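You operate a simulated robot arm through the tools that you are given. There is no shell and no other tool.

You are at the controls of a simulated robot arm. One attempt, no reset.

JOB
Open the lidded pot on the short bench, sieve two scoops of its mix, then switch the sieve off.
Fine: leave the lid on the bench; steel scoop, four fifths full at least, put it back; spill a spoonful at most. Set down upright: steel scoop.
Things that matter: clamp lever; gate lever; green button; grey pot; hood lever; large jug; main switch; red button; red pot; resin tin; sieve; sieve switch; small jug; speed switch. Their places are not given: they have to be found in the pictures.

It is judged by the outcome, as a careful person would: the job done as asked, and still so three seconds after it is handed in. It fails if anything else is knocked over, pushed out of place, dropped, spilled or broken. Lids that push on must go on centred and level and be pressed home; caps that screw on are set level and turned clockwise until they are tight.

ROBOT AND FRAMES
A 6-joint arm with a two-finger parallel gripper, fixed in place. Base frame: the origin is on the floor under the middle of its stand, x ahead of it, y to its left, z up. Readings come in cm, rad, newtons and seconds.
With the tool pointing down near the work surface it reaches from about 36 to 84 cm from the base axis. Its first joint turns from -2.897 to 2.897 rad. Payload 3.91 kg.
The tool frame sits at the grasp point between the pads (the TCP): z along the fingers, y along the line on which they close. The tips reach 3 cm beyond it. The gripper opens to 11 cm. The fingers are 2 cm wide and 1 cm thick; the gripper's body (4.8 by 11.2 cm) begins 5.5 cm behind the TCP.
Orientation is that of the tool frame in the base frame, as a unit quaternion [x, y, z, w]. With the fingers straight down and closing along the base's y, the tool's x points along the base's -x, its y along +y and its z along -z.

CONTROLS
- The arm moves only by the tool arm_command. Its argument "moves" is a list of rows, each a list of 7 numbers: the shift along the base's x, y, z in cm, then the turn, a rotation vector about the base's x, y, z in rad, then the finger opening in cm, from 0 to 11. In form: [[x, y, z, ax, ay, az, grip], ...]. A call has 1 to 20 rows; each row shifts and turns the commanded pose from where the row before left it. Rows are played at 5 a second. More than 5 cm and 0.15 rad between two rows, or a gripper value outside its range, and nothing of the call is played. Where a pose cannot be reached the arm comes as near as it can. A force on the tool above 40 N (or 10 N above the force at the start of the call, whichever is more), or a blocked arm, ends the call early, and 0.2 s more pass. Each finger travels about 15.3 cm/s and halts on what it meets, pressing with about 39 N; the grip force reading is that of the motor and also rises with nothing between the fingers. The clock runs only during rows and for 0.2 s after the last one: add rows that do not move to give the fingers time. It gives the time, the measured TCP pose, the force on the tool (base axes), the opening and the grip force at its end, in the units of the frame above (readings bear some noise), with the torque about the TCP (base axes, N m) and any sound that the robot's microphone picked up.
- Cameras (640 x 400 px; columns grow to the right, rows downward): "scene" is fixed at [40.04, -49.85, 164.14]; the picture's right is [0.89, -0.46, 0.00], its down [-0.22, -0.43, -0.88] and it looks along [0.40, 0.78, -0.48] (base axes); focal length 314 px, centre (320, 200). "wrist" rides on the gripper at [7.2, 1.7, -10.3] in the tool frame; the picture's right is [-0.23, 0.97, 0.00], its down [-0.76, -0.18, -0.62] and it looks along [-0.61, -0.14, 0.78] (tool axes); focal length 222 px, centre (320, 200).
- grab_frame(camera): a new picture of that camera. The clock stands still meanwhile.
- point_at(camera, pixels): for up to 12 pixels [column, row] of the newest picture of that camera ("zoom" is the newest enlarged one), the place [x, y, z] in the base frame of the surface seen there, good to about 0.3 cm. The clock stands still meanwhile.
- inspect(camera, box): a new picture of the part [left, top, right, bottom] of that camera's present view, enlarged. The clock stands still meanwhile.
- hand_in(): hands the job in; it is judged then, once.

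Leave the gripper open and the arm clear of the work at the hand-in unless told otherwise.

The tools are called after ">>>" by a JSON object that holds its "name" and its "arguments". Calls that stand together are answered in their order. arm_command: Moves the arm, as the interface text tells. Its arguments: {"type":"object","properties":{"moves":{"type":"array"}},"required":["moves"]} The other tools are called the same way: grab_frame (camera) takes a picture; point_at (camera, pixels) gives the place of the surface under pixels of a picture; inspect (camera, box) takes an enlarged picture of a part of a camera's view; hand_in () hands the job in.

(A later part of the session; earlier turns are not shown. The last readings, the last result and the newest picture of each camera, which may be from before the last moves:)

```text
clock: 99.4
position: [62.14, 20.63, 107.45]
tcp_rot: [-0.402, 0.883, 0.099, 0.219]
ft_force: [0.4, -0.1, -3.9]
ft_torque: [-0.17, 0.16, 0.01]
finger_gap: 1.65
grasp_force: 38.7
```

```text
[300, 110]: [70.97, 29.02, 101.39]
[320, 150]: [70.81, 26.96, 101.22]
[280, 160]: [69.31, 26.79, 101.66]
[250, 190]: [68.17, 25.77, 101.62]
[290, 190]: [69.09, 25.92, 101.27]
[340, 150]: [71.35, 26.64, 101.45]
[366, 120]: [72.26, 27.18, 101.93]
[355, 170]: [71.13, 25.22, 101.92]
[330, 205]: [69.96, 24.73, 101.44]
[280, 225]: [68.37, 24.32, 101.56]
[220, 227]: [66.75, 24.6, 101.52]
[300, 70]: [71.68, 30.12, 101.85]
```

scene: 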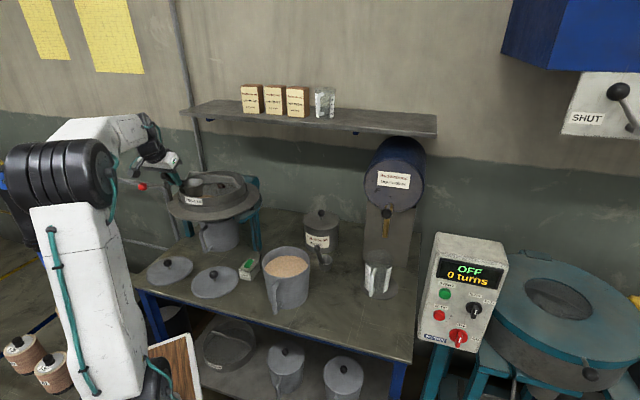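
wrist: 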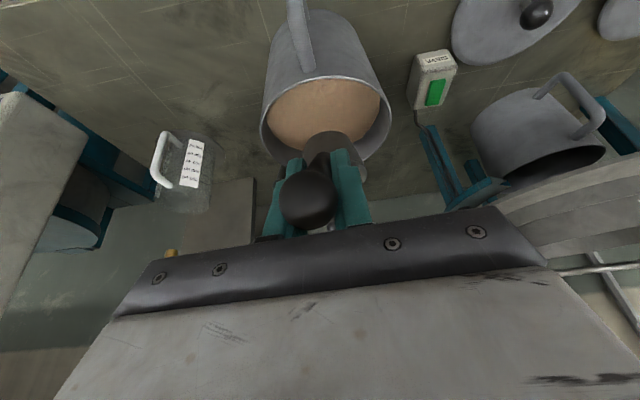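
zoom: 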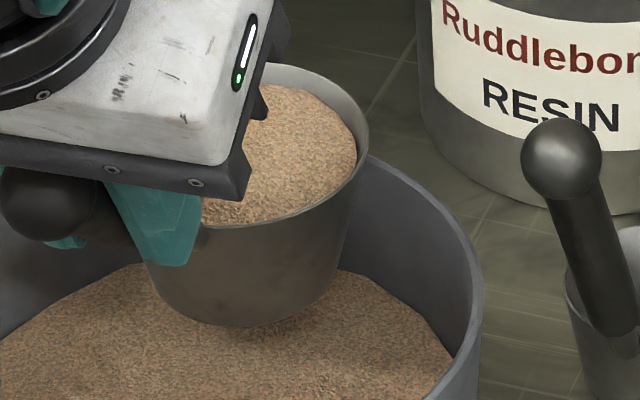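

Surface only ~0.4 cm below the rim — about 87 %. To be safely above four fifths I top it up with one more gentle dip.

>>> {"name": "arm_command", "arguments": {"moves": [[0.0386, 0.0441, -1.046, -0.0108, 0.0094, 0, 0.6], [0.0386, 0.0441, -1.046, -0.0108, 0.0094, 0, 0.6], [0.0386, 0.0441, -1.046, -0.0108, 0.0094, 0, 0.6], [0.0386, 0.0441, -1.046, -0.0108, 0.0094, 0, 0.6], [0.0386, 0.0441, -1.046, -0.0108, 0.0094, 0, 0.6], [0.0386, 0.0441, -1.046, -0.0108, 0.0094, 0, 0.6], [0.0386, 0.0441, -1.046, -0.0108, 0.0094, 0, 0.6], [0, 0, 0, 0, 0, 0, 0.6], [0, 0, 0, 0, 0, 0, 0.6], [0, 0, 0, 0, 0, 0, 0.6], [-0.083, -0.096, 0.053, 0.0201, -0.0175, 0, 0.6], [-0.083, -0.096, 0.053, 0.0201, -0.0175, 0, 0.6], [-0.083, -0.096, 0.053, 0.0201, -0.0175, 0, 0.6], [0, 0, 0, 0, 0, 0, 0.6], [0, 0, 0, 0, 0, 0, 0.6], [0, 0, 0, 0, 0, 0, 0.6], [0, 0, 0, 0, 0, 0, 0.6], [0, 0, 0, 0, 0, 0, 0.6], [0, 0, 0, 0, 0, 0, 0.6]]}}

>>> {"name": "arm_command", "arguments": {"moves": [[0, 0, 0.3, 0.005, -0.0044, 0, 0.6], [0, 0, 0.4, 0.005, -0.0044, 0, 0.6], [0, 0, 0.5, 0, 0, 0, 0.6], [0, 0, 0.5, 0, 0, 0, 0.6], [0, 0, 0.5, 0, 0, 0, 0.6], [0, 0, 0.5, 0, 0, 0, 0.6], [0, 0, 0.5, 0, 0, 0, 0.6], [0, 0, 0.5, 0, 0, 0, 0.6], [0, 0, 0.6, 0, 0, 0, 0.6], [0, 0, 0.7, 0, 0, 0, 0.6], [0, 0, 0.8, 0, 0, 0, 0.6], [0, 0, 0.8, 0, 0, 0, 0.6], [0, 0, 0.5, 0, 0, 0, 0.6], [0, 0, 0, 0, 0, 0, 0.6]]}}

>>> {"name": "inspect", "arguments": {"camera": "scene", "box": [280, 235, 312, 270]}}

>>> {"name": "point_at", "arguments": {"camera": "zoom", "pixels": [[300, 110], [320, 150], [280, 160], [250, 190], [290, 190], [340, 150], [366, 120], [355, 170], [330, 205], [280, 225], [220, 227], [300, 70]]}}

```text
clock: 103.4
position: [62.13, 20.53, 100.22]
tcp_rot: [-0.402, 0.886, 0.095, 0.21]
ft_force: [-0.1, 0.0, -3.2]
ft_torque: [-0.18, 0.18, 0.01]
finger_gap: 1.64
grasp_force: 39.0
```

```text
clock: 106.4
position: [62.19, 20.57, 107.27]
tcp_rot: [-0.403, 0.884, 0.097, 0.216]
ft_force: [-0.8, -0.9, -3.5]
ft_torque: [-0.2, 0.19, 0.04]
finger_gap: 1.62
grasp_force: 39.0
```

```text
11.43 times, centred on (296, 252) of scene
```

zoom: 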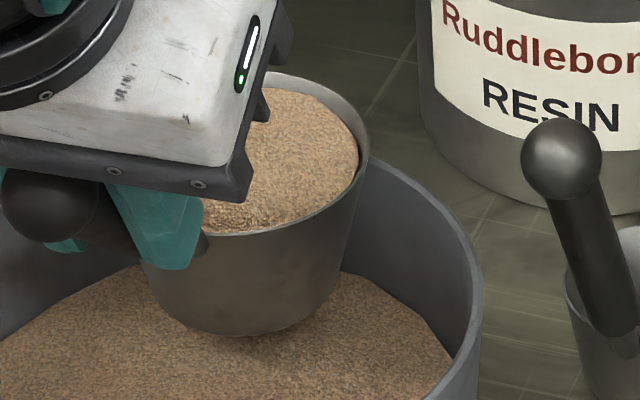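

```text
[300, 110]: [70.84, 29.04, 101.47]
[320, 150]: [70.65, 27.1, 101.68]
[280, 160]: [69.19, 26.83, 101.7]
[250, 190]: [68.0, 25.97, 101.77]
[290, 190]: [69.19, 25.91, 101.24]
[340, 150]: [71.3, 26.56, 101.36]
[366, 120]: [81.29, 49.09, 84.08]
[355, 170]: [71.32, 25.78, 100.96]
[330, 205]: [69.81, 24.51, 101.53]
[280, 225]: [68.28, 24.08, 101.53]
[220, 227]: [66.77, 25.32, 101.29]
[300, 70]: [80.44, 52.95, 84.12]
```

Now it is full to the brim with a slight mound. I raise it smoothly straight up.

>>> {"name": "arm_command", "arguments": {"moves": [[0, 0, 0.5, 0, 0, 0, 0.6], [0, 0, 1, 0, 0, 0, 0.6], [0, 0, 1.5, 0, 0, 0, 0.6], [0, 0, 2, 0, 0, 0, 0.6], [0, 0, 2, 0, 0, 0, 0.6], [0, 0, 2, 0, 0, 0, 0.6], [0, 0, 2, 0, 0, 0, 0.6], [0, 0, 2, 0, 0, 0, 0.6], [0, 0, 1.9, 0, 0, 0, 0.6], [0, 0, 1.1, 0, 0, 0, 0.6], [0, 0, 0.6, 0, 0, 0, 0.6], [0, 0, 0, 0, 0, 0, 0.6]]}}

>>> {"name": "inspect", "arguments": {"camera": "scene", "box": [240, 170, 340, 290]}}

>>> {"name": "inspect", "arguments": {"camera": "scene", "box": [270, 180, 310, 220]}}

```text
clock: 109.0
position: [62.17, 20.56, 123.9]
tcp_rot: [-0.401, 0.885, 0.097, 0.216]
ft_force: [0.3, 0.1, -2.7]
ft_torque: [-0.19, 0.17, 0.01]
finger_gap: 1.62
grasp_force: 39.6
```

```text
3.33 times, centred on (290, 230) of scene
```

zoom: 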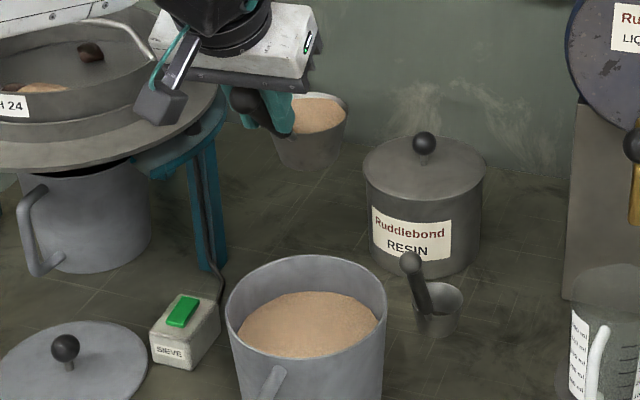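

```text
10.00 times, centred on (290, 200) of scene
```

zoom: 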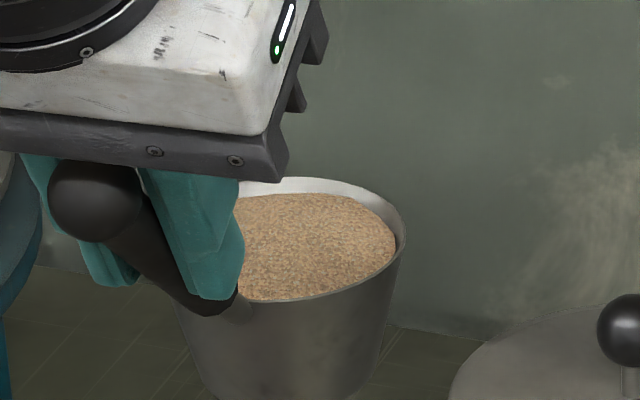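

I check that the cup rim is level before carrying.

>>> {"name": "point_at", "arguments": {"camera": "zoom", "pixels": [[403, 235], [398, 215], [370, 193], [330, 182], [290, 178], [300, 300], [270, 302], [350, 290], [385, 270], [320, 240], [280, 210], [370, 230]]}}

```text
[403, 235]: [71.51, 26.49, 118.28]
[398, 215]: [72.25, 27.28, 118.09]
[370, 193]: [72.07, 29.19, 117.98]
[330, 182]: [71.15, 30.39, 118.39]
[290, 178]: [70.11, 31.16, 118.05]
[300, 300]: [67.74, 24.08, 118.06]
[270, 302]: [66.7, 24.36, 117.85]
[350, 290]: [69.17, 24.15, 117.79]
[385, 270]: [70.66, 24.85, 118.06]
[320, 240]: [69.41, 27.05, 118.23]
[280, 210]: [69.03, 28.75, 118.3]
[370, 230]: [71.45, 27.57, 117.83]
```

The rim is level all round (z ≈118.1) and the mix is mounded at it. Smooth carry to the sieve.

>>> {"name": "arm_command", "arguments": {"moves": [[-0.415, 0.684, 0, 0, 0, 0, 0.6], [-0.83, 1.368, 0, 0, 0, 0, 0.6], [-1.245, 2.052, 0, 0, 0, 0, 0.6], [-1.354, 2.231, 0, 0, 0, 0, 0.6], [-1.354, 2.231, 0, 0, 0, 0, 0.6], [-1.354, 2.231, 0, 0, 0, 0, 0.6], [-1.354, 2.231, 0, 0, 0, 0, 0.6], [-1.354, 2.231, 0, 0, 0, 0, 0.6], [-1.354, 2.231, 0, 0, 0, 0, 0.6], [-1.354, 2.231, 0, 0, 0, 0, 0.6], [-1.354, 2.231, 0, 0, 0, 0, 0.6], [-1.354, 2.231, 0, 0, 0, 0, 0.6], [-1.354, 2.231, 0, 0, 0, 0, 0.6], [-1.354, 2.231, 0, 0, 0, 0, 0.6], [-1.354, 2.231, 0, 0, 0, 0, 0.6], [-1.245, 2.052, 0, 0, 0, 0, 0.6], [-0.83, 1.368, 0, 0, 0, 0, 0.6], [-0.415, 0.684, 0, 0, 0, 0, 0.6], [0, 0, 0, 0, 0, 0, 0.6]]}}

>>> {"name": "inspect", "arguments": {"camera": "scene", "box": [150, 130, 290, 250]}}

>>> {"name": "inspect", "arguments": {"camera": "scene", "box": [180, 155, 240, 205]}}

>>> {"name": "point_at", "arguments": {"camera": "zoom", "pixels": [[140, 150], [200, 140], [100, 170], [250, 330], [300, 325], [400, 250], [280, 340], [230, 330]]}}

```text
clock: 113.0
position: [41.04, 55.56, 124.02]
tcp_rot: [-0.402, 0.885, 0.097, 0.215]
ft_force: [-0.3, -0.2, -2.8]
ft_torque: [-0.19, 0.23, 0.01]
finger_gap: 1.63
grasp_force: 38.3
```

```text
3.33 times, centred on (220, 190) of scene
```

zoom: 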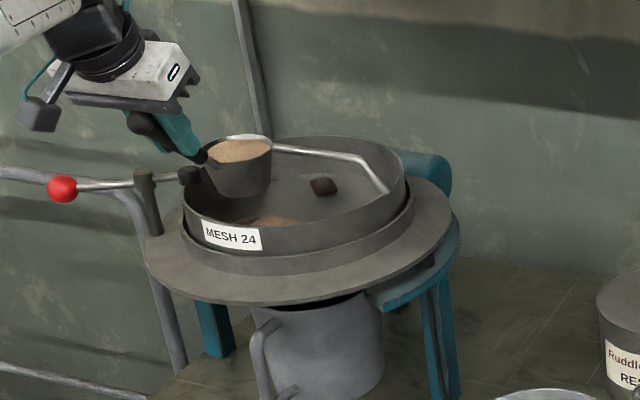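

```text
8.00 times, centred on (210, 180) of scene
```

zoom: 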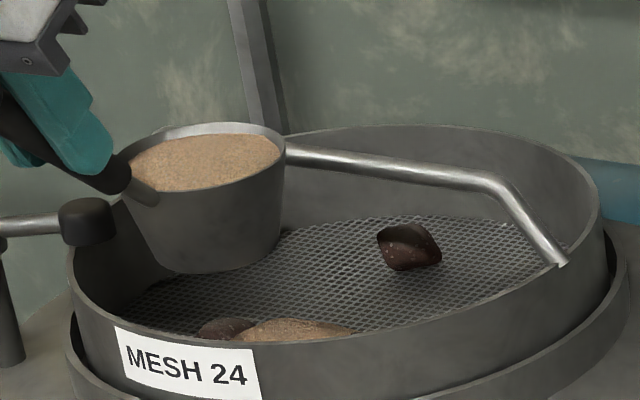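

```text
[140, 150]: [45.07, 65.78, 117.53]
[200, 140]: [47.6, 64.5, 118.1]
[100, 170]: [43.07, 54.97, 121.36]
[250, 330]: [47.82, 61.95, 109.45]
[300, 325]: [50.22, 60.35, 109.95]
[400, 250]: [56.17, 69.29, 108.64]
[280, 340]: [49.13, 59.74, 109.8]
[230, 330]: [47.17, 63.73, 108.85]
```

The first pile's top is near (49.3, 60.3, 110), so I put the second scoop a bit more to the right. I shift, lower slightly and start the roll.

>>> {"name": "arm_command", "arguments": {"moves": [[0.6, -0.3, -0.7, 0, 0, 0, 0.6], [0.6, -0.3, -0.7, 0, 0, 0, 0.6], [0.6, -0.3, -0.6, 0, 0, 0, 0.6], [0, 0, 0, 0, 0, 0, 0.6], [0.684, -0.596, 0.47, 0.0985, 0.113, 0, 0.6], [0.73, -0.636, 0.33, 0.0985, 0.113, 0, 0.6], [0.759, -0.662, 0.18, 0.0985, 0.113, 0, 0.6], [0.771, -0.671, 0.0, 0.0985, 0.113, 0, 0.6], [0.765, -0.667, -0.2, 0.0985, 0.113, 0, 0.6], [0.743, -0.648, -0.3, 0.0985, 0.113, 0, 0.6], [0.705, -0.614, -0.45, 0.0985, 0.113, 0, 0.6], [0, 0, 0, 0, 0, 0, 0.6]]}}

>>> {"name": "grab_frame", "arguments": {"camera": "wrist"}}

>>> {"name": "inspect", "arguments": {"camera": "scene", "box": [150, 130, 330, 290]}}

```text
clock: 115.6
position: [48.1, 50.08, 122.02]
tcp_rot: [-0.24, 0.815, 0.528, -0.015]
ft_force: [0.3, 0.0, -2.4]
ft_torque: [-0.25, -0.01, -0.01]
finger_gap: 1.62
grasp_force: 39.1
```

```text
taken
```

wrist: 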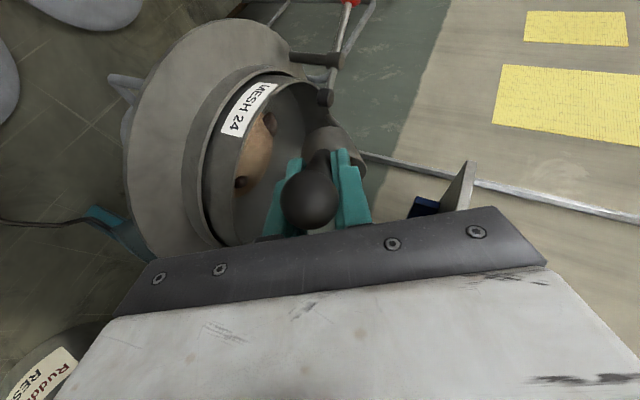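

```text
2.50 times, centred on (240, 210) of scene
```

zoom: 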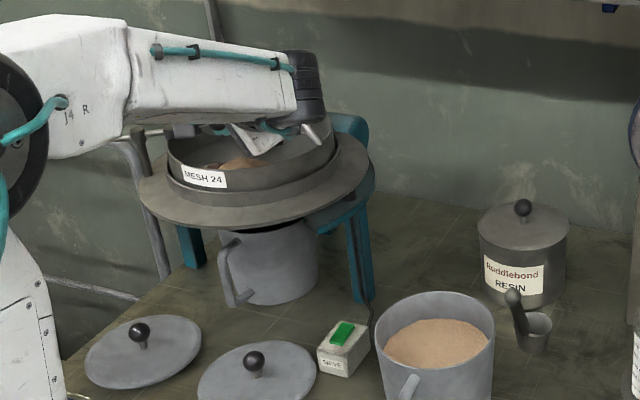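

Pouring is under way inside the sieve. I continue the roll to about 112°, watching the wrist's distance from the pot.

>>> {"name": "arm_command", "arguments": {"moves": [[0.649, -0.566, -0.55, 0.0985, 0.113, 0, 0.6], [0.581, -0.506, -0.67, 0.0985, 0.113, 0, 0.6], [0.498, -0.434, -0.78, 0.0985, 0.113, 0, 0.6], [0, 0, 0, 0, 0, 0, 0.6], [0.404, -0.352, -0.8, 0.0985, 0.113, 0, 0.6], [0.301, -0.262, -0.8, 0.0985, 0.113, 0, 0.6], [0, 0, 0, 0, 0, 0, 0.6]]}}

>>> {"name": "inspect", "arguments": {"camera": "scene", "box": [150, 130, 330, 290]}}

>>> {"name": "grab_frame", "arguments": {"camera": "wrist"}}

```text
clock: 117.2
position: [50.29, 48.02, 118.34]
tcp_rot: [-0.081, 0.627, 0.753, -0.181]
ft_force: [0.9, -0.7, -0.6]
ft_torque: [-0.16, -0.01, -0.04]
finger_gap: 1.61
grasp_force: 39.5
```

```text
2.50 times, centred on (240, 210) of scene
```

zoom: 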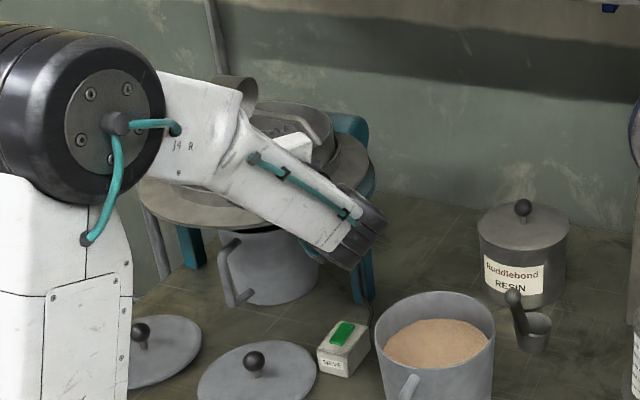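

```text
taken
```

wrist: 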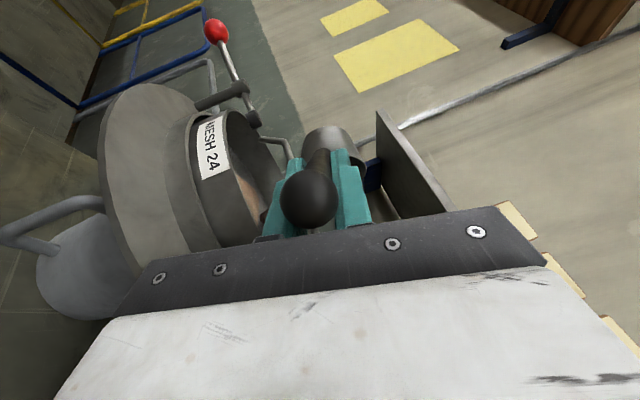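

The wrist keeps well clear of the pot. Two more steps, a tiny shake and a pause.

>>> {"name": "arm_command", "arguments": {"moves": [[0.192, -0.168, -0.6, 0.0985, 0.113, 0, 0.6], [0.078, -0.068, -0.6, 0.0985, 0.113, 0, 0.6], [0, 0, 0, 0, 0, 0, 0.6], [0, 0, 0, 0, 0, 0, 0.6], [0, 0, 0.3, 0, 0, 0, 0.6], [0, 0, -0.3, 0, 0, 0, 0.6], [0, 0, 0.3, 0, 0, 0, 0.6], [0, 0, -0.3, 0, 0, 0, 0.6], [0, 0, 0, 0, 0, 0, 0.6]]}}

>>> {"name": "grab_frame", "arguments": {"camera": "wrist"}}

>>> {"name": "inspect", "arguments": {"camera": "scene", "box": [150, 130, 330, 290]}}

```text
clock: 119.2
position: [50.65, 47.86, 117.19]
tcp_rot: [-0.014, 0.527, 0.815, -0.241]
ft_force: [0.6, 0.6, -0.5]
ft_torque: [-0.16, -0.02, -0.04]
finger_gap: 1.61
grasp_force: 39.3
```

```text
taken
```

wrist: 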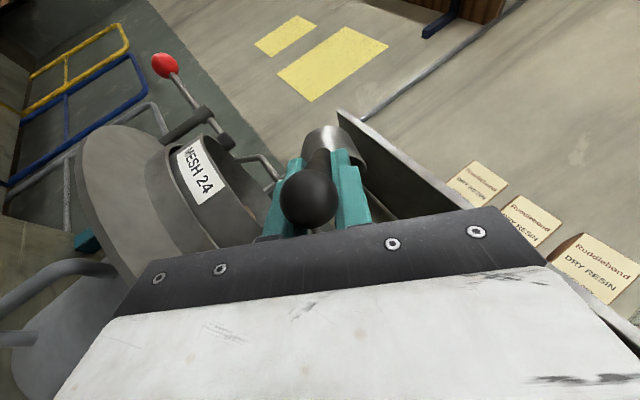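

```text
2.50 times, centred on (240, 210) of scene
```

zoom: 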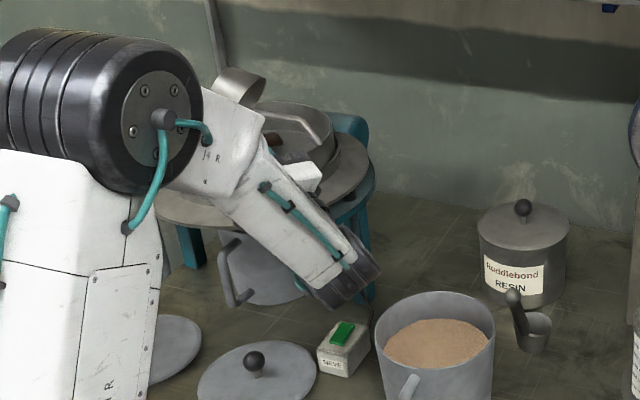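

I roll back upright along the same path, staying a bit higher to clear the pile.

>>> {"name": "arm_command", "arguments": {"moves": [[-0.078, 0.068, 0.6, -0.0985, -0.113, 0, 0.6], [-0.192, 0.168, 0.6, -0.0985, -0.113, 0, 0.6], [-0.301, 0.262, 0.8, -0.0985, -0.113, 0, 0.6], [-0.404, 0.352, 0.8, -0.0985, -0.113, 0, 0.6], [-0.498, 0.434, 0.78, -0.0985, -0.113, 0, 0.6], [-0.581, 0.506, 0.67, -0.0985, -0.113, 0, 0.6], [-0.649, 0.566, 0.55, -0.0985, -0.113, 0, 0.6], [-0.705, 0.614, 0.45, -0.0985, -0.113, 0, 0.6], [-0.743, 0.648, 0.3, -0.0985, -0.113, 0, 0.6], [-0.765, 0.667, 0.2, -0.0985, -0.113, 0, 0.6], [-0.771, 0.671, 0.0, -0.0985, -0.113, 0, 0.6], [-0.759, 0.662, 0.0, -0.0985, -0.113, 0, 0.6], [-0.73, 0.636, 0.0, -0.0985, -0.113, 0, 0.6], [-0.684, 0.596, 0.0, -0.0985, -0.113, 0, 0.6], [0, 0, 1, 0, 0, 0, 0.6]]}}

>>> {"name": "grab_frame", "arguments": {"camera": "scene"}}

>>> {"name": "inspect", "arguments": {"camera": "scene", "box": [150, 150, 270, 230]}}

>>> {"name": "inspect", "arguments": {"camera": "scene", "box": [180, 150, 240, 210]}}

>>> {"name": "inspect", "arguments": {"camera": "wrist", "box": [150, 0, 450, 220]}}

```text
clock: 122.4
position: [42.84, 54.62, 123.8]
tcp_rot: [-0.403, 0.884, 0.097, 0.216]
ft_force: [0.0, 0.7, -1.3]
ft_torque: [-0.11, 0.08, -0.02]
finger_gap: 1.6
grasp_force: 39.0
```

```text
taken
```

scene: 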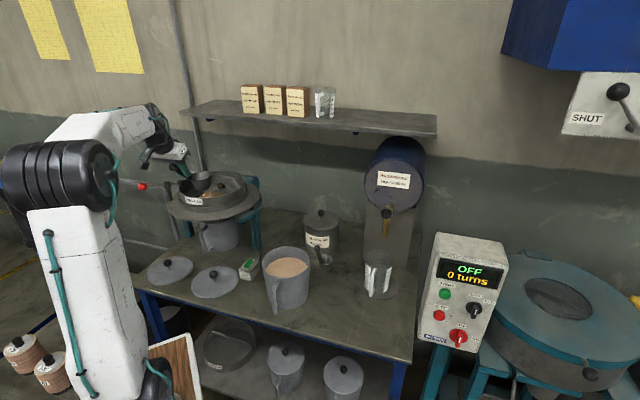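

```text
5.00 times, centred on (210, 190) of scene
```

zoom: 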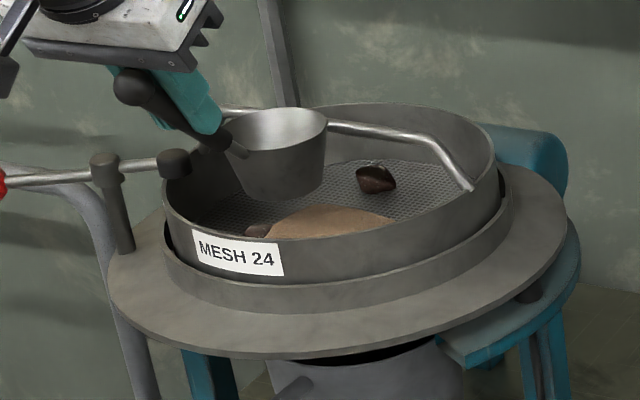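

```text
6.67 times, centred on (210, 180) of scene
```

zoom: 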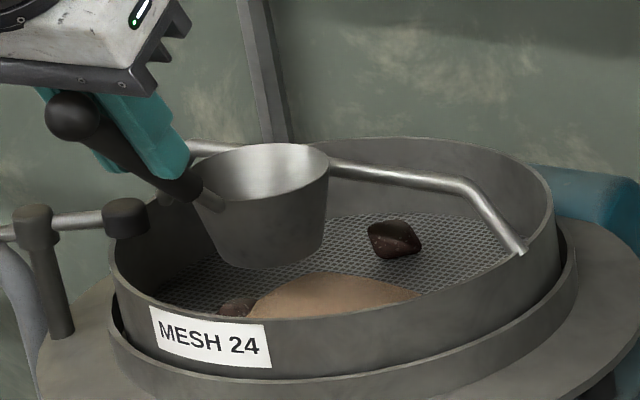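

```text
1.82 times, centred on (300, 110) of wrist
```

zoom: 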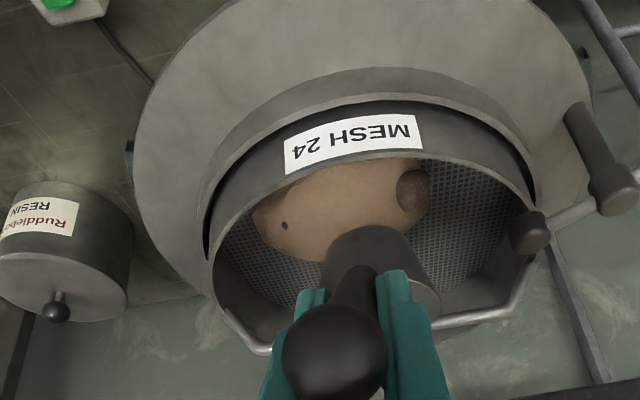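

Both scoops lie on the mesh, no spill on the deck, the cup is empty. Now I take the scoop back: up and across to above its old place (TCP 71.1, 8.2).

>>> {"name": "arm_command", "arguments": {"moves": [[0, 0, 1.5, 0, 0, 0, 0.6], [1.0, -1.66, 0, 0, 0, 0, 0.6], [2.018, -3.319, 0, 0, 0, 0, 0.6], [2.018, -3.319, 0, 0, 0, 0, 0.6], [2.018, -3.319, 0, 0, 0, 0, 0.6], [2.018, -3.319, 0, 0, 0, 0, 0.6], [2.018, -3.319, 0, 0, 0, 0, 0.6], [2.018, -3.319, 0, 0, 0, 0, 0.6], [2.018, -3.319, 0, 0, 0, 0, 0.6], [2.018, -3.319, 0, 0, 0, 0, 0.6], [2.018, -3.319, 0, 0, 0, 0, 0.6], [2.018, -3.319, 0, 0, 0, 0, 0.6], [2.018, -3.319, 0, 0, 0, 0, 0.6], [2.018, -3.319, 0, 0, 0, 0, 0.6], [2.018, -3.319, 0, 0, 0, 0, 0.6], [1.0, -1.66, 0, 0, 0, 0, 0.6], [0, 0, -4, 0, 0, 0, 0.6], [0, 0, -4, 0, 0, 0, 0.6], [0, 0, -4, 0, 0, 0, 0.6], [0, 0, 0, 0, 0, 0, 0.6]]}}

>>> {"name": "grab_frame", "arguments": {"camera": "wrist"}}

>>> {"name": "grab_frame", "arguments": {"camera": "scene"}}

>>> {"name": "inspect", "arguments": {"camera": "scene", "box": [270, 190, 390, 310]}}

```text
clock: 126.6
position: [71.0, 8.24, 113.44]
tcp_rot: [-0.402, 0.885, 0.097, 0.216]
ft_force: [-0.4, 0.5, -0.4]
ft_torque: [-0.11, 0.06, 0.02]
finger_gap: 1.63
grasp_force: 39.1
```

```text
taken
```

wrist: 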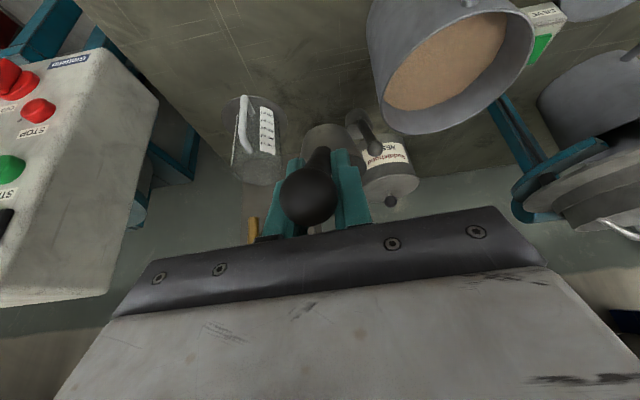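

```text
taken
```

scene: 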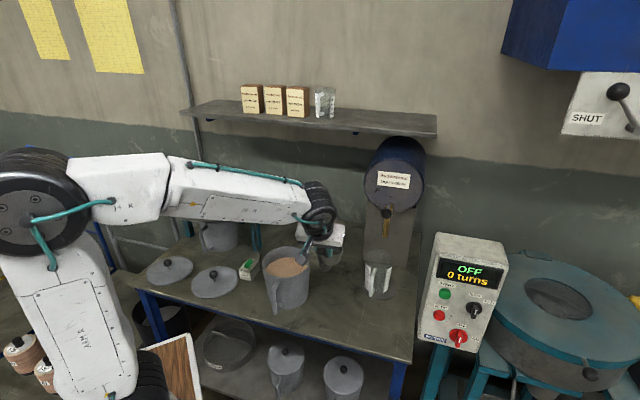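

```text
3.33 times, centred on (330, 250) of scene
```

zoom: 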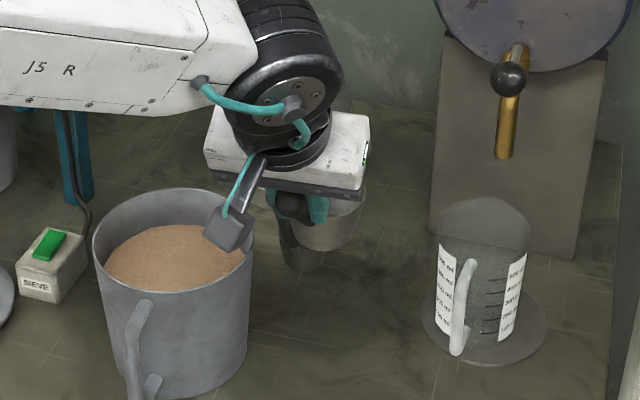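

The empty scoop is above its place. I check its levelness before lowering.

>>> {"name": "inspect", "arguments": {"camera": "scene", "box": [310, 240, 350, 275]}}

>>> {"name": "point_at", "arguments": {"camera": "zoom", "pixels": [[450, 130], [430, 160], [400, 180], [350, 205], [300, 210], [440, 110], [380, 250], [330, 280], [280, 280], [400, 220], [260, 200], [300, 240]]}}

```text
11.43 times, centred on (330, 258) of scene
```

zoom: 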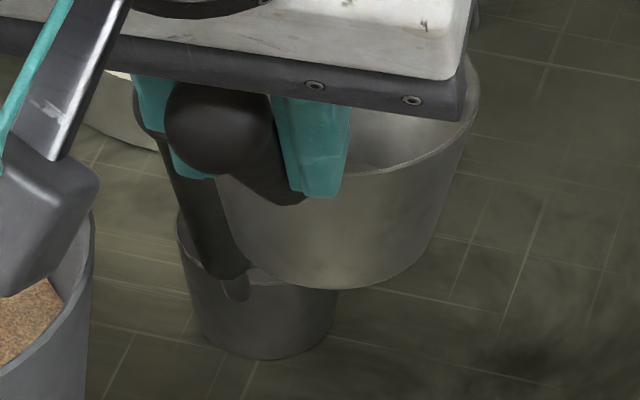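

```text
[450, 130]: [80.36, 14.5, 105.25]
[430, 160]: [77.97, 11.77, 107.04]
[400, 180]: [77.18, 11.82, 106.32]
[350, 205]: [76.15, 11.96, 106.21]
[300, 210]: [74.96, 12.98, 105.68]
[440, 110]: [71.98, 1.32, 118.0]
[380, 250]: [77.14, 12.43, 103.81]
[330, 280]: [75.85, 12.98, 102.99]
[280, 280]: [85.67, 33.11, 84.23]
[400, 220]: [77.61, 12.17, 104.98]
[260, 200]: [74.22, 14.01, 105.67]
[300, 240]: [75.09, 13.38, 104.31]
```

>>> {"name": "point_at", "arguments": {"camera": "zoom", "pixels": [[477, 80], [476, 100], [468, 118], [455, 133], [440, 146], [420, 157], [400, 164], [380, 170], [470, 60], [365, 172], [345, 285], [310, 287]]}}

>>> {"name": "inspect", "arguments": {"camera": "wrist", "box": [220, 60, 420, 230]}}

```text
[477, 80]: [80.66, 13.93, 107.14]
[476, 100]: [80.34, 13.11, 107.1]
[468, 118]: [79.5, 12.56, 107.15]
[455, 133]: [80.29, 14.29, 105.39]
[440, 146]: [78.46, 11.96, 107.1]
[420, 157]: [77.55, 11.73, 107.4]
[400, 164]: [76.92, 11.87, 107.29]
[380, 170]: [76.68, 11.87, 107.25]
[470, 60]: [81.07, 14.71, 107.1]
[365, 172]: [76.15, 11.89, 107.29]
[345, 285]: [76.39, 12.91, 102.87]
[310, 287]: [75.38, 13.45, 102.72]
```

```text
2.35 times, centred on (320, 145) of wrist
```

zoom: 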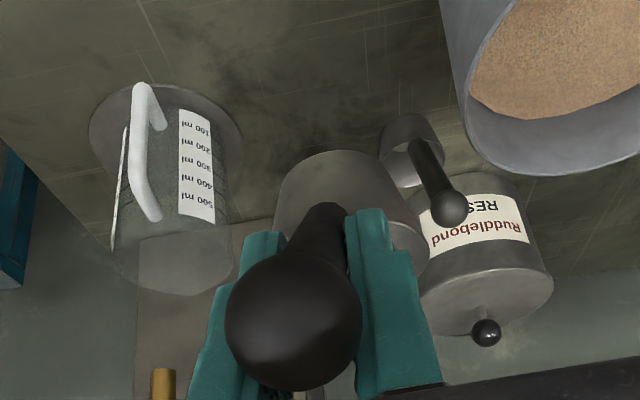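

The rim is slightly nose-down (~0.04 rad), so I level it by leaning the hand a bit more, and lower to just above the bench.

>>> {"name": "arm_command", "arguments": {"moves": [[0.08, -0.08, 0, 0.034, -0.0296, 0, 0.6], [0, 0, -3, 0, 0, 0, 0.6], [0, 0, -3, 0, 0, 0, 0.6], [0, 0, -3, 0, 0, 0, 0.6], [0, 0, -3, 0, 0, 0, 0.6], [0, 0, -3, 0, 0, 0, 0.6], [0, 0, -2, 0, 0, 0, 0.6], [0, 0, 0, 0, 0, 0, 0.6]]}}

>>> {"name": "inspect", "arguments": {"camera": "scene", "box": [290, 250, 370, 320]}}

>>> {"name": "inspect", "arguments": {"camera": "wrist", "box": [220, 60, 420, 230]}}

```text
clock: 128.4
position: [71.19, 8.0, 96.5]
tcp_rot: [-0.401, 0.879, 0.107, 0.236]
ft_force: [0.0, -0.3, -1.9]
ft_torque: [-0.11, 0.09, -0.01]
finger_gap: 1.63
grasp_force: 38.7
```

```text
5.71 times, centred on (330, 285) of scene
```

zoom: 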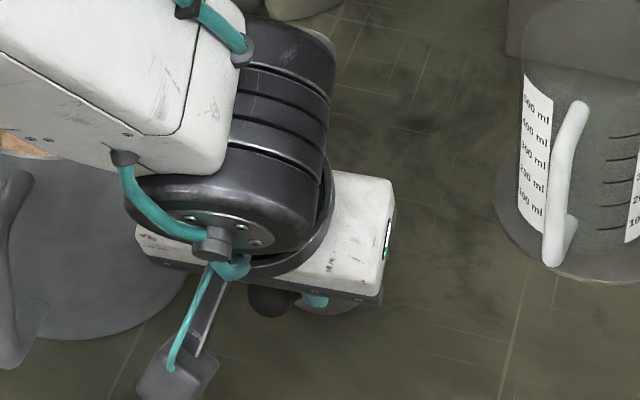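

```text
2.35 times, centred on (320, 145) of wrist
```

zoom: 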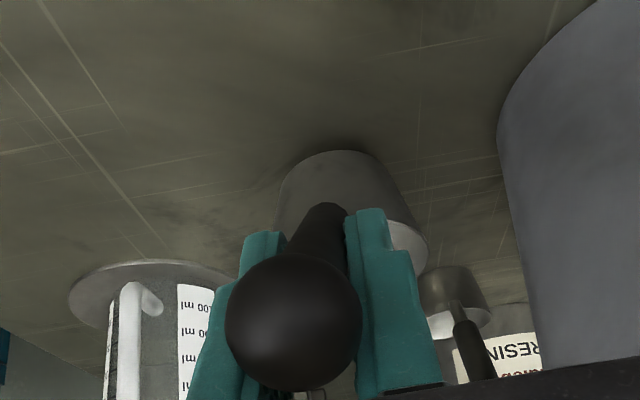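

Hand lean and in-grip rotation now cancel, so the scoop is level. I lower in small steps until it touches.

>>> {"name": "arm_command", "arguments": {"moves": [[-0.1, 0.13, -0.6, 0, 0, 0, 0.6], [0, 0, -0.5, 0, 0, 0, 0.6], [0, 0, -0.4, 0, 0, 0, 0.6], [0, 0, -0.2, 0, 0, 0, 0.6], [0, 0, 0, 0, 0, 0, 0.6]]}}

```text
clock: 129.6
position: [70.99, 8.23, 94.76]
tcp_rot: [-0.4, 0.88, 0.107, 0.235]
ft_force: [-0.1, -0.3, -1.4]
ft_torque: [-0.09, 0.1, 0.0]
finger_gap: 1.62
grasp_force: 38.8
```

No contact yet (z 94.76). I continue in 0.1 cm steps.

>>> {"name": "arm_command", "arguments": {"moves": [[0, 0, -0.15, 0, 0, 0, 0.6], [0, 0, -0.1, 0, 0, 0, 0.6], [0, 0, -0.1, 0, 0, 0, 0.6], [0, 0, 0, 0, 0, 0, 0.6]]}}

```text
clock: 130.6
position: [70.96, 8.19, 94.54]
tcp_rot: [-0.399, 0.879, 0.106, 0.237]
ft_force: [-11.2, -11.4, 34.5]
ft_torque: [0.68, -0.47, 0.09]
finger_gap: 1.64
grasp_force: 38.5
```

Contact. I ease off a little and check the force and the cup's stance.

>>> {"name": "arm_command", "arguments": {"moves": [[0, 0, 0.15, 0, 0, 0, 0.6], [0, 0, 0, 0, 0, 0, 0.6]]}}

>>> {"name": "inspect", "arguments": {"camera": "wrist", "box": [220, 60, 420, 230]}}

```text
clock: 131.2
position: [71.0, 8.17, 94.53]
tcp_rot: [-0.4, 0.879, 0.107, 0.236]
ft_force: [-2.0, -5.4, 12.3]
ft_torque: [0.11, -0.37, -0.17]
finger_gap: 1.63
grasp_force: 38.8
```

```text
2.35 times, centred on (320, 145) of wrist
```

zoom: 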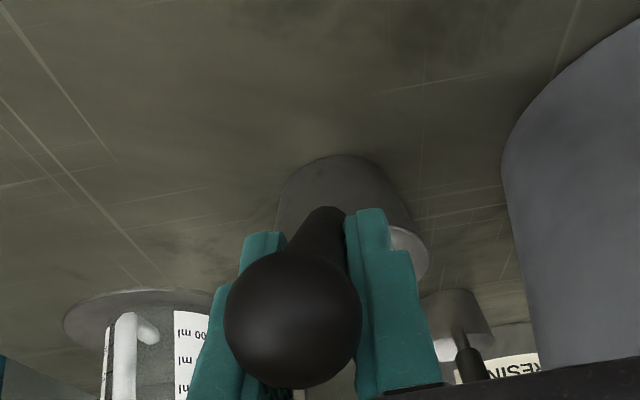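

It stands on the bench. I take off the rest of the load, then open the fingers gradually.

>>> {"name": "arm_command", "arguments": {"moves": [[0, 0, 0.08, 0, 0, 0, 0.6], [0, 0, 0, 0, 0, 0, 1.6], [0, 0, 0, 0, 0, 0, 1.9], [0, 0, 0, 0, 0, 0, 2.4], [0, 0, 0, 0, 0, 0, 3.5], [0, 0, 0, 0, 0, 0, 5], [0, 0, 0, 0, 0, 0, 6], [0, 0, 0, 0, 0, 0, 6]]}}

>>> {"name": "inspect", "arguments": {"camera": "wrist", "box": [220, 60, 420, 230]}}

```text
clock: 133.0
position: [71.07, 8.15, 94.61]
tcp_rot: [-0.399, 0.879, 0.106, 0.236]
ft_force: [0.4, 0.4, 0.0]
ft_torque: [0.03, 0.0, -0.01]
finger_gap: 6.01
grasp_force: 0.1
```

```text
2.35 times, centred on (320, 145) of wrist
```

zoom: 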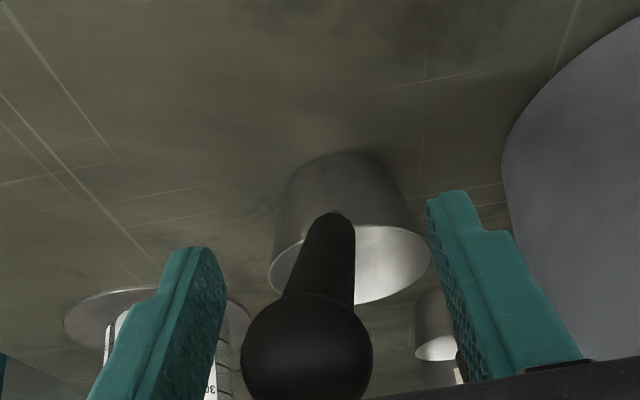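

The scoop stands upright, released. I rise straight up, clear of the knob.

>>> {"name": "arm_command", "arguments": {"moves": [[0, 0, 1, 0, 0, 0, 6], [0, 0, 2, 0, 0, 0, 6], [0, 0, 3, 0, 0, 0, 6], [0, 0, 4, 0, 0, 0, 6], [0, 0, 4, 0, 0, 0, 6], [0, 0, 4, 0, 0, 0, 6]]}}

>>> {"name": "grab_frame", "arguments": {"camera": "wrist"}}

>>> {"name": "inspect", "arguments": {"camera": "scene", "box": [270, 210, 390, 330]}}

```text
clock: 134.4
position: [71.23, 8.12, 112.57]
tcp_rot: [-0.4, 0.879, 0.107, 0.235]
ft_force: [0.5, 0.2, 0.2]
ft_torque: [0.05, 0.01, 0.01]
finger_gap: 6.01
grasp_force: 0.0
```

```text
taken
```

wrist: 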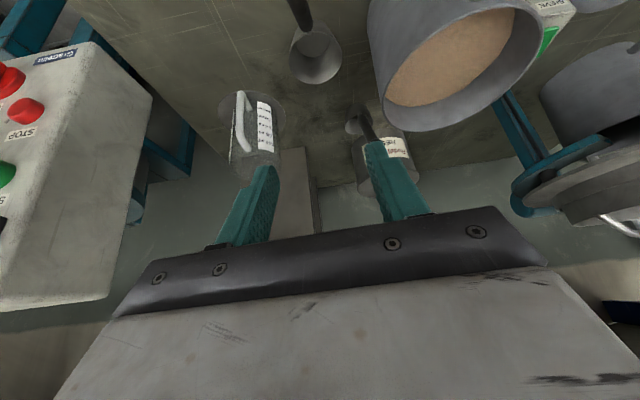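

```text
3.33 times, centred on (330, 270) of scene
```

zoom: 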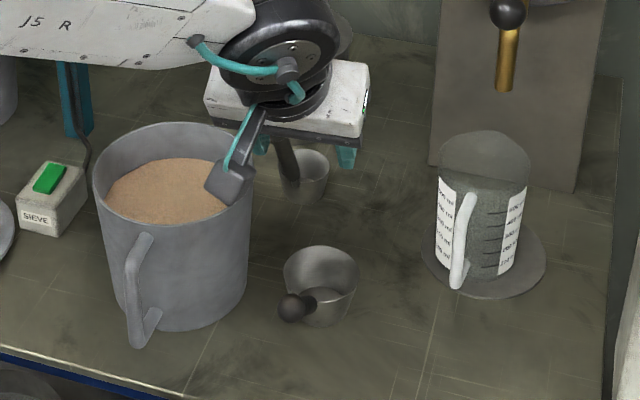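

The scoop stands upright where it was. Next, the sieve switch: I bring the hand above the box at (57.7, 41.2), turning the tool vertical, and look.

>>> {"name": "arm_command", "arguments": {"moves": [[-1.5, 3.68, 0, -0.0436, 0.038, 0, 6], [-1.5, 3.68, 0, -0.0436, 0.038, 0, 6], [-1.5, 3.68, 0, -0.0436, 0.038, 0, 6], [-1.5, 3.68, 0, -0.0436, 0.038, 0, 4], [-1.5, 3.68, 0, -0.0436, 0.038, 0, 2], [-1.5, 3.68, 0, -0.0436, 0.038, 0, 0], [-1.5, 3.68, 0, -0.0436, 0.038, 0, 0], [-1.5, 3.68, 0, -0.0436, 0.038, 0, 0], [-1.5, 3.68, -1, -0.0436, 0.038, 0, 0], [0, 0, -1, 0, 0, 0, 0]]}}

>>> {"name": "grab_frame", "arguments": {"camera": "wrist"}}

>>> {"name": "inspect", "arguments": {"camera": "wrist", "box": [270, 50, 370, 150]}}

>>> {"name": "inspect", "arguments": {"camera": "scene", "box": [225, 240, 275, 290]}}

```text
clock: 136.6
position: [57.62, 41.51, 110.72]
tcp_rot: [-0.414, 0.91, 0.0, 0.001]
ft_force: [-0.7, 0.5, 0.3]
ft_torque: [0.02, -0.06, 0.01]
finger_gap: 0.0
grasp_force: 37.3
```

```text
taken
```

wrist: 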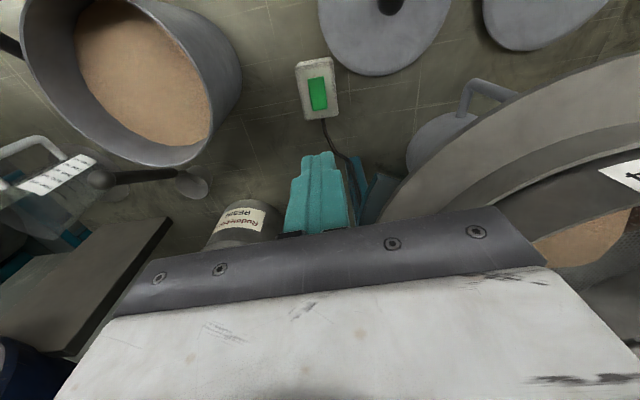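

```text
4.00 times, centred on (320, 100) of wrist
```

zoom: 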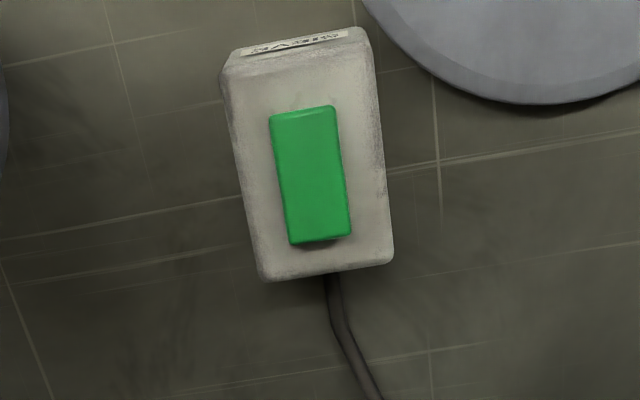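

```text
8.00 times, centred on (250, 265) of scene
```

zoom: 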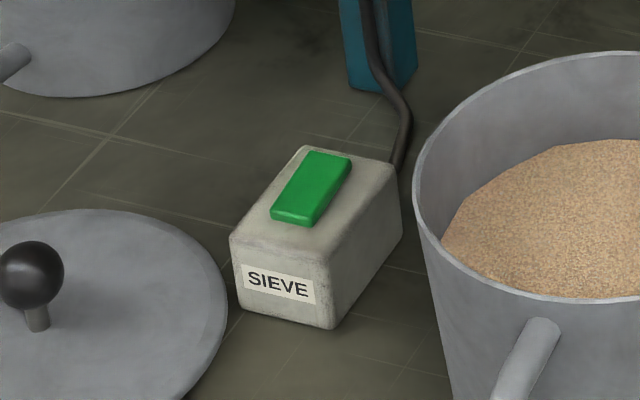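

I see a green rocker along the box. I measure both its ends' heights.

>>> {"name": "inspect", "arguments": {"camera": "wrist", "box": [300, 60, 340, 120]}}

>>> {"name": "point_at", "arguments": {"camera": "wrist", "pixels": [[316, 79], [317, 84], [318, 90], [319, 95], [320, 100], [321, 105], [321, 108], [312, 82], [325, 100], [308, 75], [330, 110], [335, 90]]}}

>>> {"name": "point_at", "arguments": {"camera": "scene", "pixels": [[246, 267], [247, 265], [249, 262], [251, 259], [253, 257], [250, 264], [244, 272], [255, 262], [250, 277], [242, 270]]}}

```text
6.67 times, centred on (320, 90) of wrist
```

zoom: 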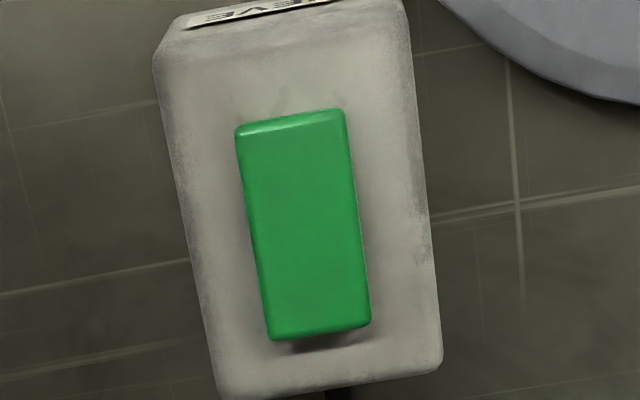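

```text
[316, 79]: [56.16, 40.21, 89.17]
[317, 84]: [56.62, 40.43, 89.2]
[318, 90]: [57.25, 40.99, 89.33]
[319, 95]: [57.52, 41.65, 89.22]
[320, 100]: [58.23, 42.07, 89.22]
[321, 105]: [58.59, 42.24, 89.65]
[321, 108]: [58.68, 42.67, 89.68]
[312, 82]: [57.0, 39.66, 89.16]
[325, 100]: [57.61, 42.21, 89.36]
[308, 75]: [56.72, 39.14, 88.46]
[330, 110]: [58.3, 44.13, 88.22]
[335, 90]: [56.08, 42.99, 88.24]
```

```text
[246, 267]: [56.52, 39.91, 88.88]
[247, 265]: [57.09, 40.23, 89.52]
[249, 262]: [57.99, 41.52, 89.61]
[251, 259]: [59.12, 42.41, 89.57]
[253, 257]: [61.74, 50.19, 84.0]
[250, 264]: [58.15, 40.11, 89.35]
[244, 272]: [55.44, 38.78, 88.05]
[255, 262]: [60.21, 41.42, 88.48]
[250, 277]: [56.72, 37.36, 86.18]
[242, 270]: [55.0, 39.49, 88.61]
```

Front end z≈89.0 is down, back end z≈89.7 is raised: so it is OFF and the back end at about (58.7, 42.5) must be pressed to switch on. With closed fingers I go down over the back end.

>>> {"name": "arm_command", "arguments": {"moves": [[0.98, 0.9, -3, 0, 0, 0, 0], [0, 0, -4, 0, 0, 0, 0], [0, 0, -4, 0, 0, 0, 0], [0, 0, -4, 0, 0, 0, 0], [0, 0, -2, 0, 0, 0, 0], [0, 0, 0, 0, 0, 0, 0]]}}

>>> {"name": "grab_frame", "arguments": {"camera": "wrist"}}

>>> {"name": "inspect", "arguments": {"camera": "scene", "box": [215, 220, 295, 290]}}

```text
clock: 138.0
position: [58.63, 42.33, 93.55]
tcp_rot: [-0.414, 0.91, -0.001, 0.002]
ft_force: [0.4, 0.1, -0.6]
ft_torque: [-0.03, 0.04, -0.02]
finger_gap: 0.0
grasp_force: 37.6
```

```text
taken
```

wrist: 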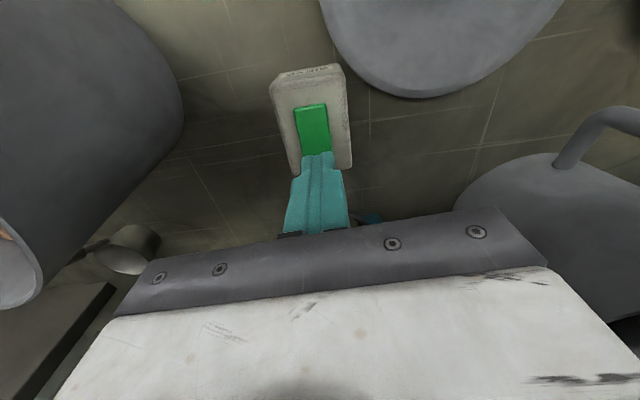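

```text
5.71 times, centred on (255, 255) of scene
```

zoom: 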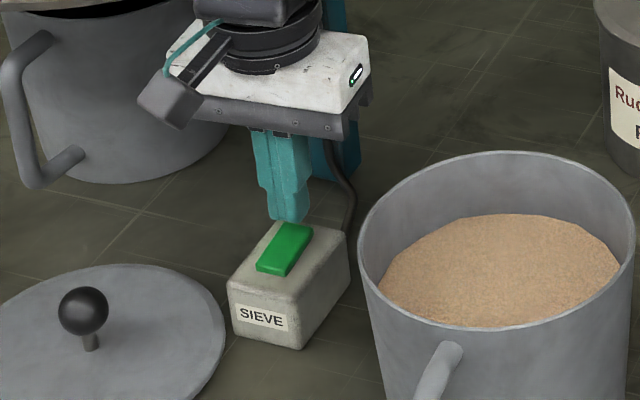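

The tips are right over the back end. I press down in small steps.

>>> {"name": "arm_command", "arguments": {"moves": [[0, 0, -0.5, 0, 0, 0, 0], [0, 0, -0.3, 0, 0, 0, 0], [0, 0, -0.2, 0, 0, 0, 0], [0, 0, -0.2, 0, 0, 0, 0]]}}

```text
clock: 139.0
position: [58.59, 42.28, 92.38]
tcp_rot: [-0.414, 0.91, 0.0, 0.002]
ft_force: [-0.4, 0.2, 0.3]
ft_torque: [0.01, -0.03, 0.01]
finger_gap: 0.0
grasp_force: 37.8
```

No contact yet. I go on in 0.15 cm steps.

>>> {"name": "arm_command", "arguments": {"moves": [[0, 0, -0.15, 0, 0, 0, 0], [0, 0, -0.15, 0, 0, 0, 0], [0, 0, -0.15, 0, 0, 0, 0]]}}

>>> {"name": "inspect", "arguments": {"camera": "scene", "box": [230, 240, 275, 285]}}

```text
clock: 139.7
position: [58.54, 42.34, 92.38]
tcp_rot: [-0.415, 0.91, 0.002, 0.005]
ft_force: [0.6, -1.0, 7.7]
ft_torque: [-0.08, 0.03, 0.02]
finger_gap: 0.01
grasp_force: 37.9
stopped in row 3: the force on the tool passed its limit at 44 N (the readings are from after the stop); the commanded pose is now the measured one
```

```text
8.89 times, centred on (252, 262) of scene
```

zoom: 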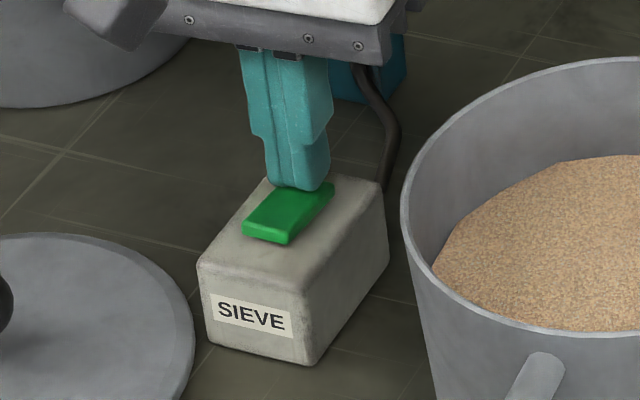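

A firm press stopped at 44 N. I lift off slightly and check whether the rocker flipped and the sieve runs.

>>> {"name": "arm_command", "arguments": {"moves": [[0, 0, 1, 0, 0, 0, 0], [0, 0, 2, 0, 0, 0, 0], [0, 0, 0, 0, 0, 0, 0], [0, 0, 0, 0, 0, 0, 0], [0, 0, 0, 0, 0, 0, 0]]}}

>>> {"name": "inspect", "arguments": {"camera": "scene", "box": [230, 240, 275, 285]}}

>>> {"name": "point_at", "arguments": {"camera": "zoom", "pixels": [[265, 225], [270, 215], [290, 200], [300, 190], [320, 185], [280, 235], [255, 220], [250, 195]]}}

>>> {"name": "inspect", "arguments": {"camera": "wrist", "box": [260, 60, 370, 180]}}

```text
clock: 140.9
position: [58.61, 42.47, 95.24]
tcp_rot: [-0.413, 0.911, 0.001, 0.003]
ft_force: [0.3, 0.1, 0.7]
ft_torque: [0.01, 0.02, 0.0]
finger_gap: 0.0
grasp_force: 37.5
```

```text
8.89 times, centred on (252, 262) of scene
```

zoom: 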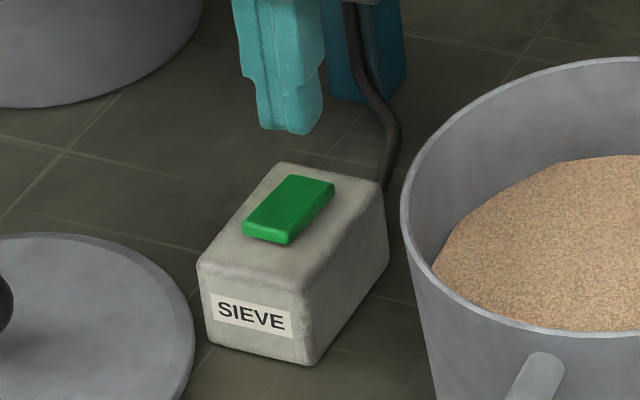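

```text
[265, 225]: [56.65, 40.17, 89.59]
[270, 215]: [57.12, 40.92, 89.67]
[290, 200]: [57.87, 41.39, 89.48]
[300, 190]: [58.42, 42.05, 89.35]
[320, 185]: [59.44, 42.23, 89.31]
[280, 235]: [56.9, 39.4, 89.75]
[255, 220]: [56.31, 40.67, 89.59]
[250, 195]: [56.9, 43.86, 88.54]
```

```text
3.33 times, centred on (315, 120) of wrist
```

zoom: 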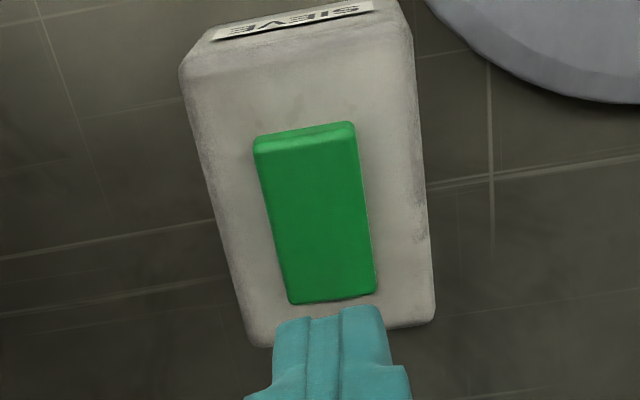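

The rocker flipped (front end now raised). I look at the sieve to see whether it is working, then let time pass.

>>> {"name": "inspect", "arguments": {"camera": "scene", "box": [180, 150, 240, 210]}}

>>> {"name": "arm_command", "arguments": {"moves": [[0, 0, 2, 0, 0, 0, 0], [0, 0, 2, 0, 0, 0, 0], [0, 0, 2, 0, 0, 0, 0], [0, 0, 2, 0, 0, 0, 0], [0, 0, 0, 0, 0, 0, 0], [0, 0, 0, 0, 0, 0, 0], [0, 0, 0, 0, 0, 0, 0], [0, 0, 0, 0, 0, 0, 0], [0, 0, 0, 0, 0, 0, 0], [0, 0, 0, 0, 0, 0, 0]]}}

>>> {"name": "inspect", "arguments": {"camera": "scene", "box": [180, 150, 240, 210]}}

>>> {"name": "grab_frame", "arguments": {"camera": "scene"}}

```text
6.67 times, centred on (210, 180) of scene
```

zoom: 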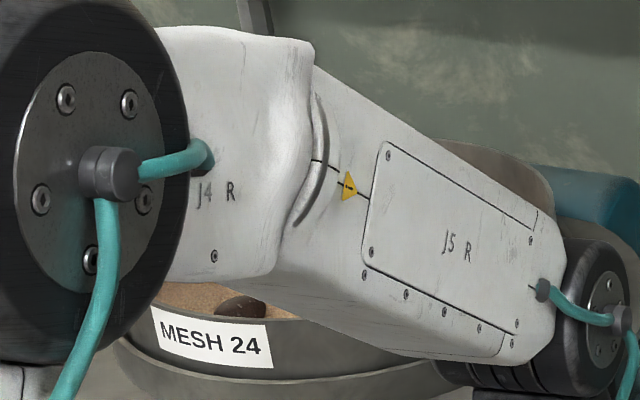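

```text
clock: 143.1
position: [58.5, 42.22, 103.16]
tcp_rot: [-0.414, 0.91, 0.001, 0.003]
ft_force: [-0.2, 0.3, -0.1]
ft_torque: [0.02, 0.01, 0.01]
finger_gap: 0.0
grasp_force: 37.6
```

```text
6.67 times, centred on (210, 180) of scene
```

zoom: 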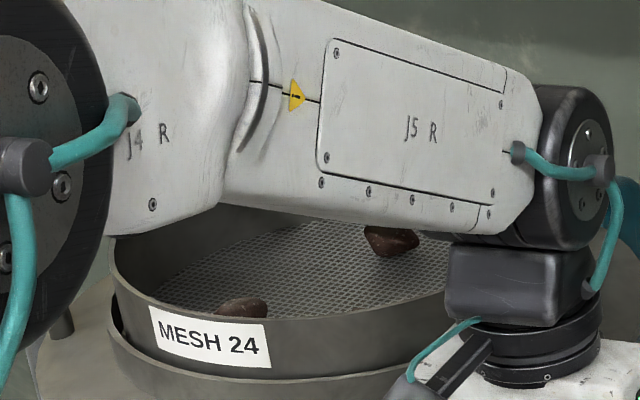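

```text
taken
```

scene: 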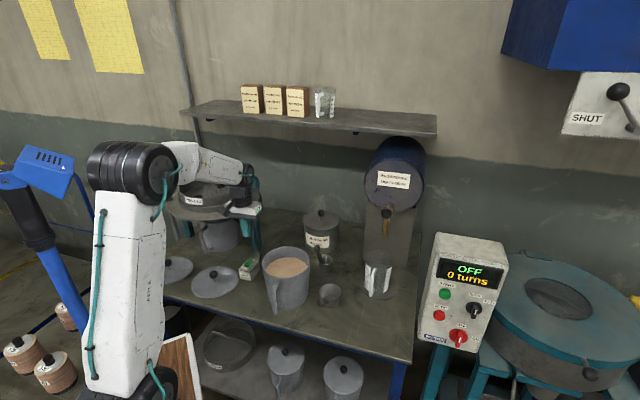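

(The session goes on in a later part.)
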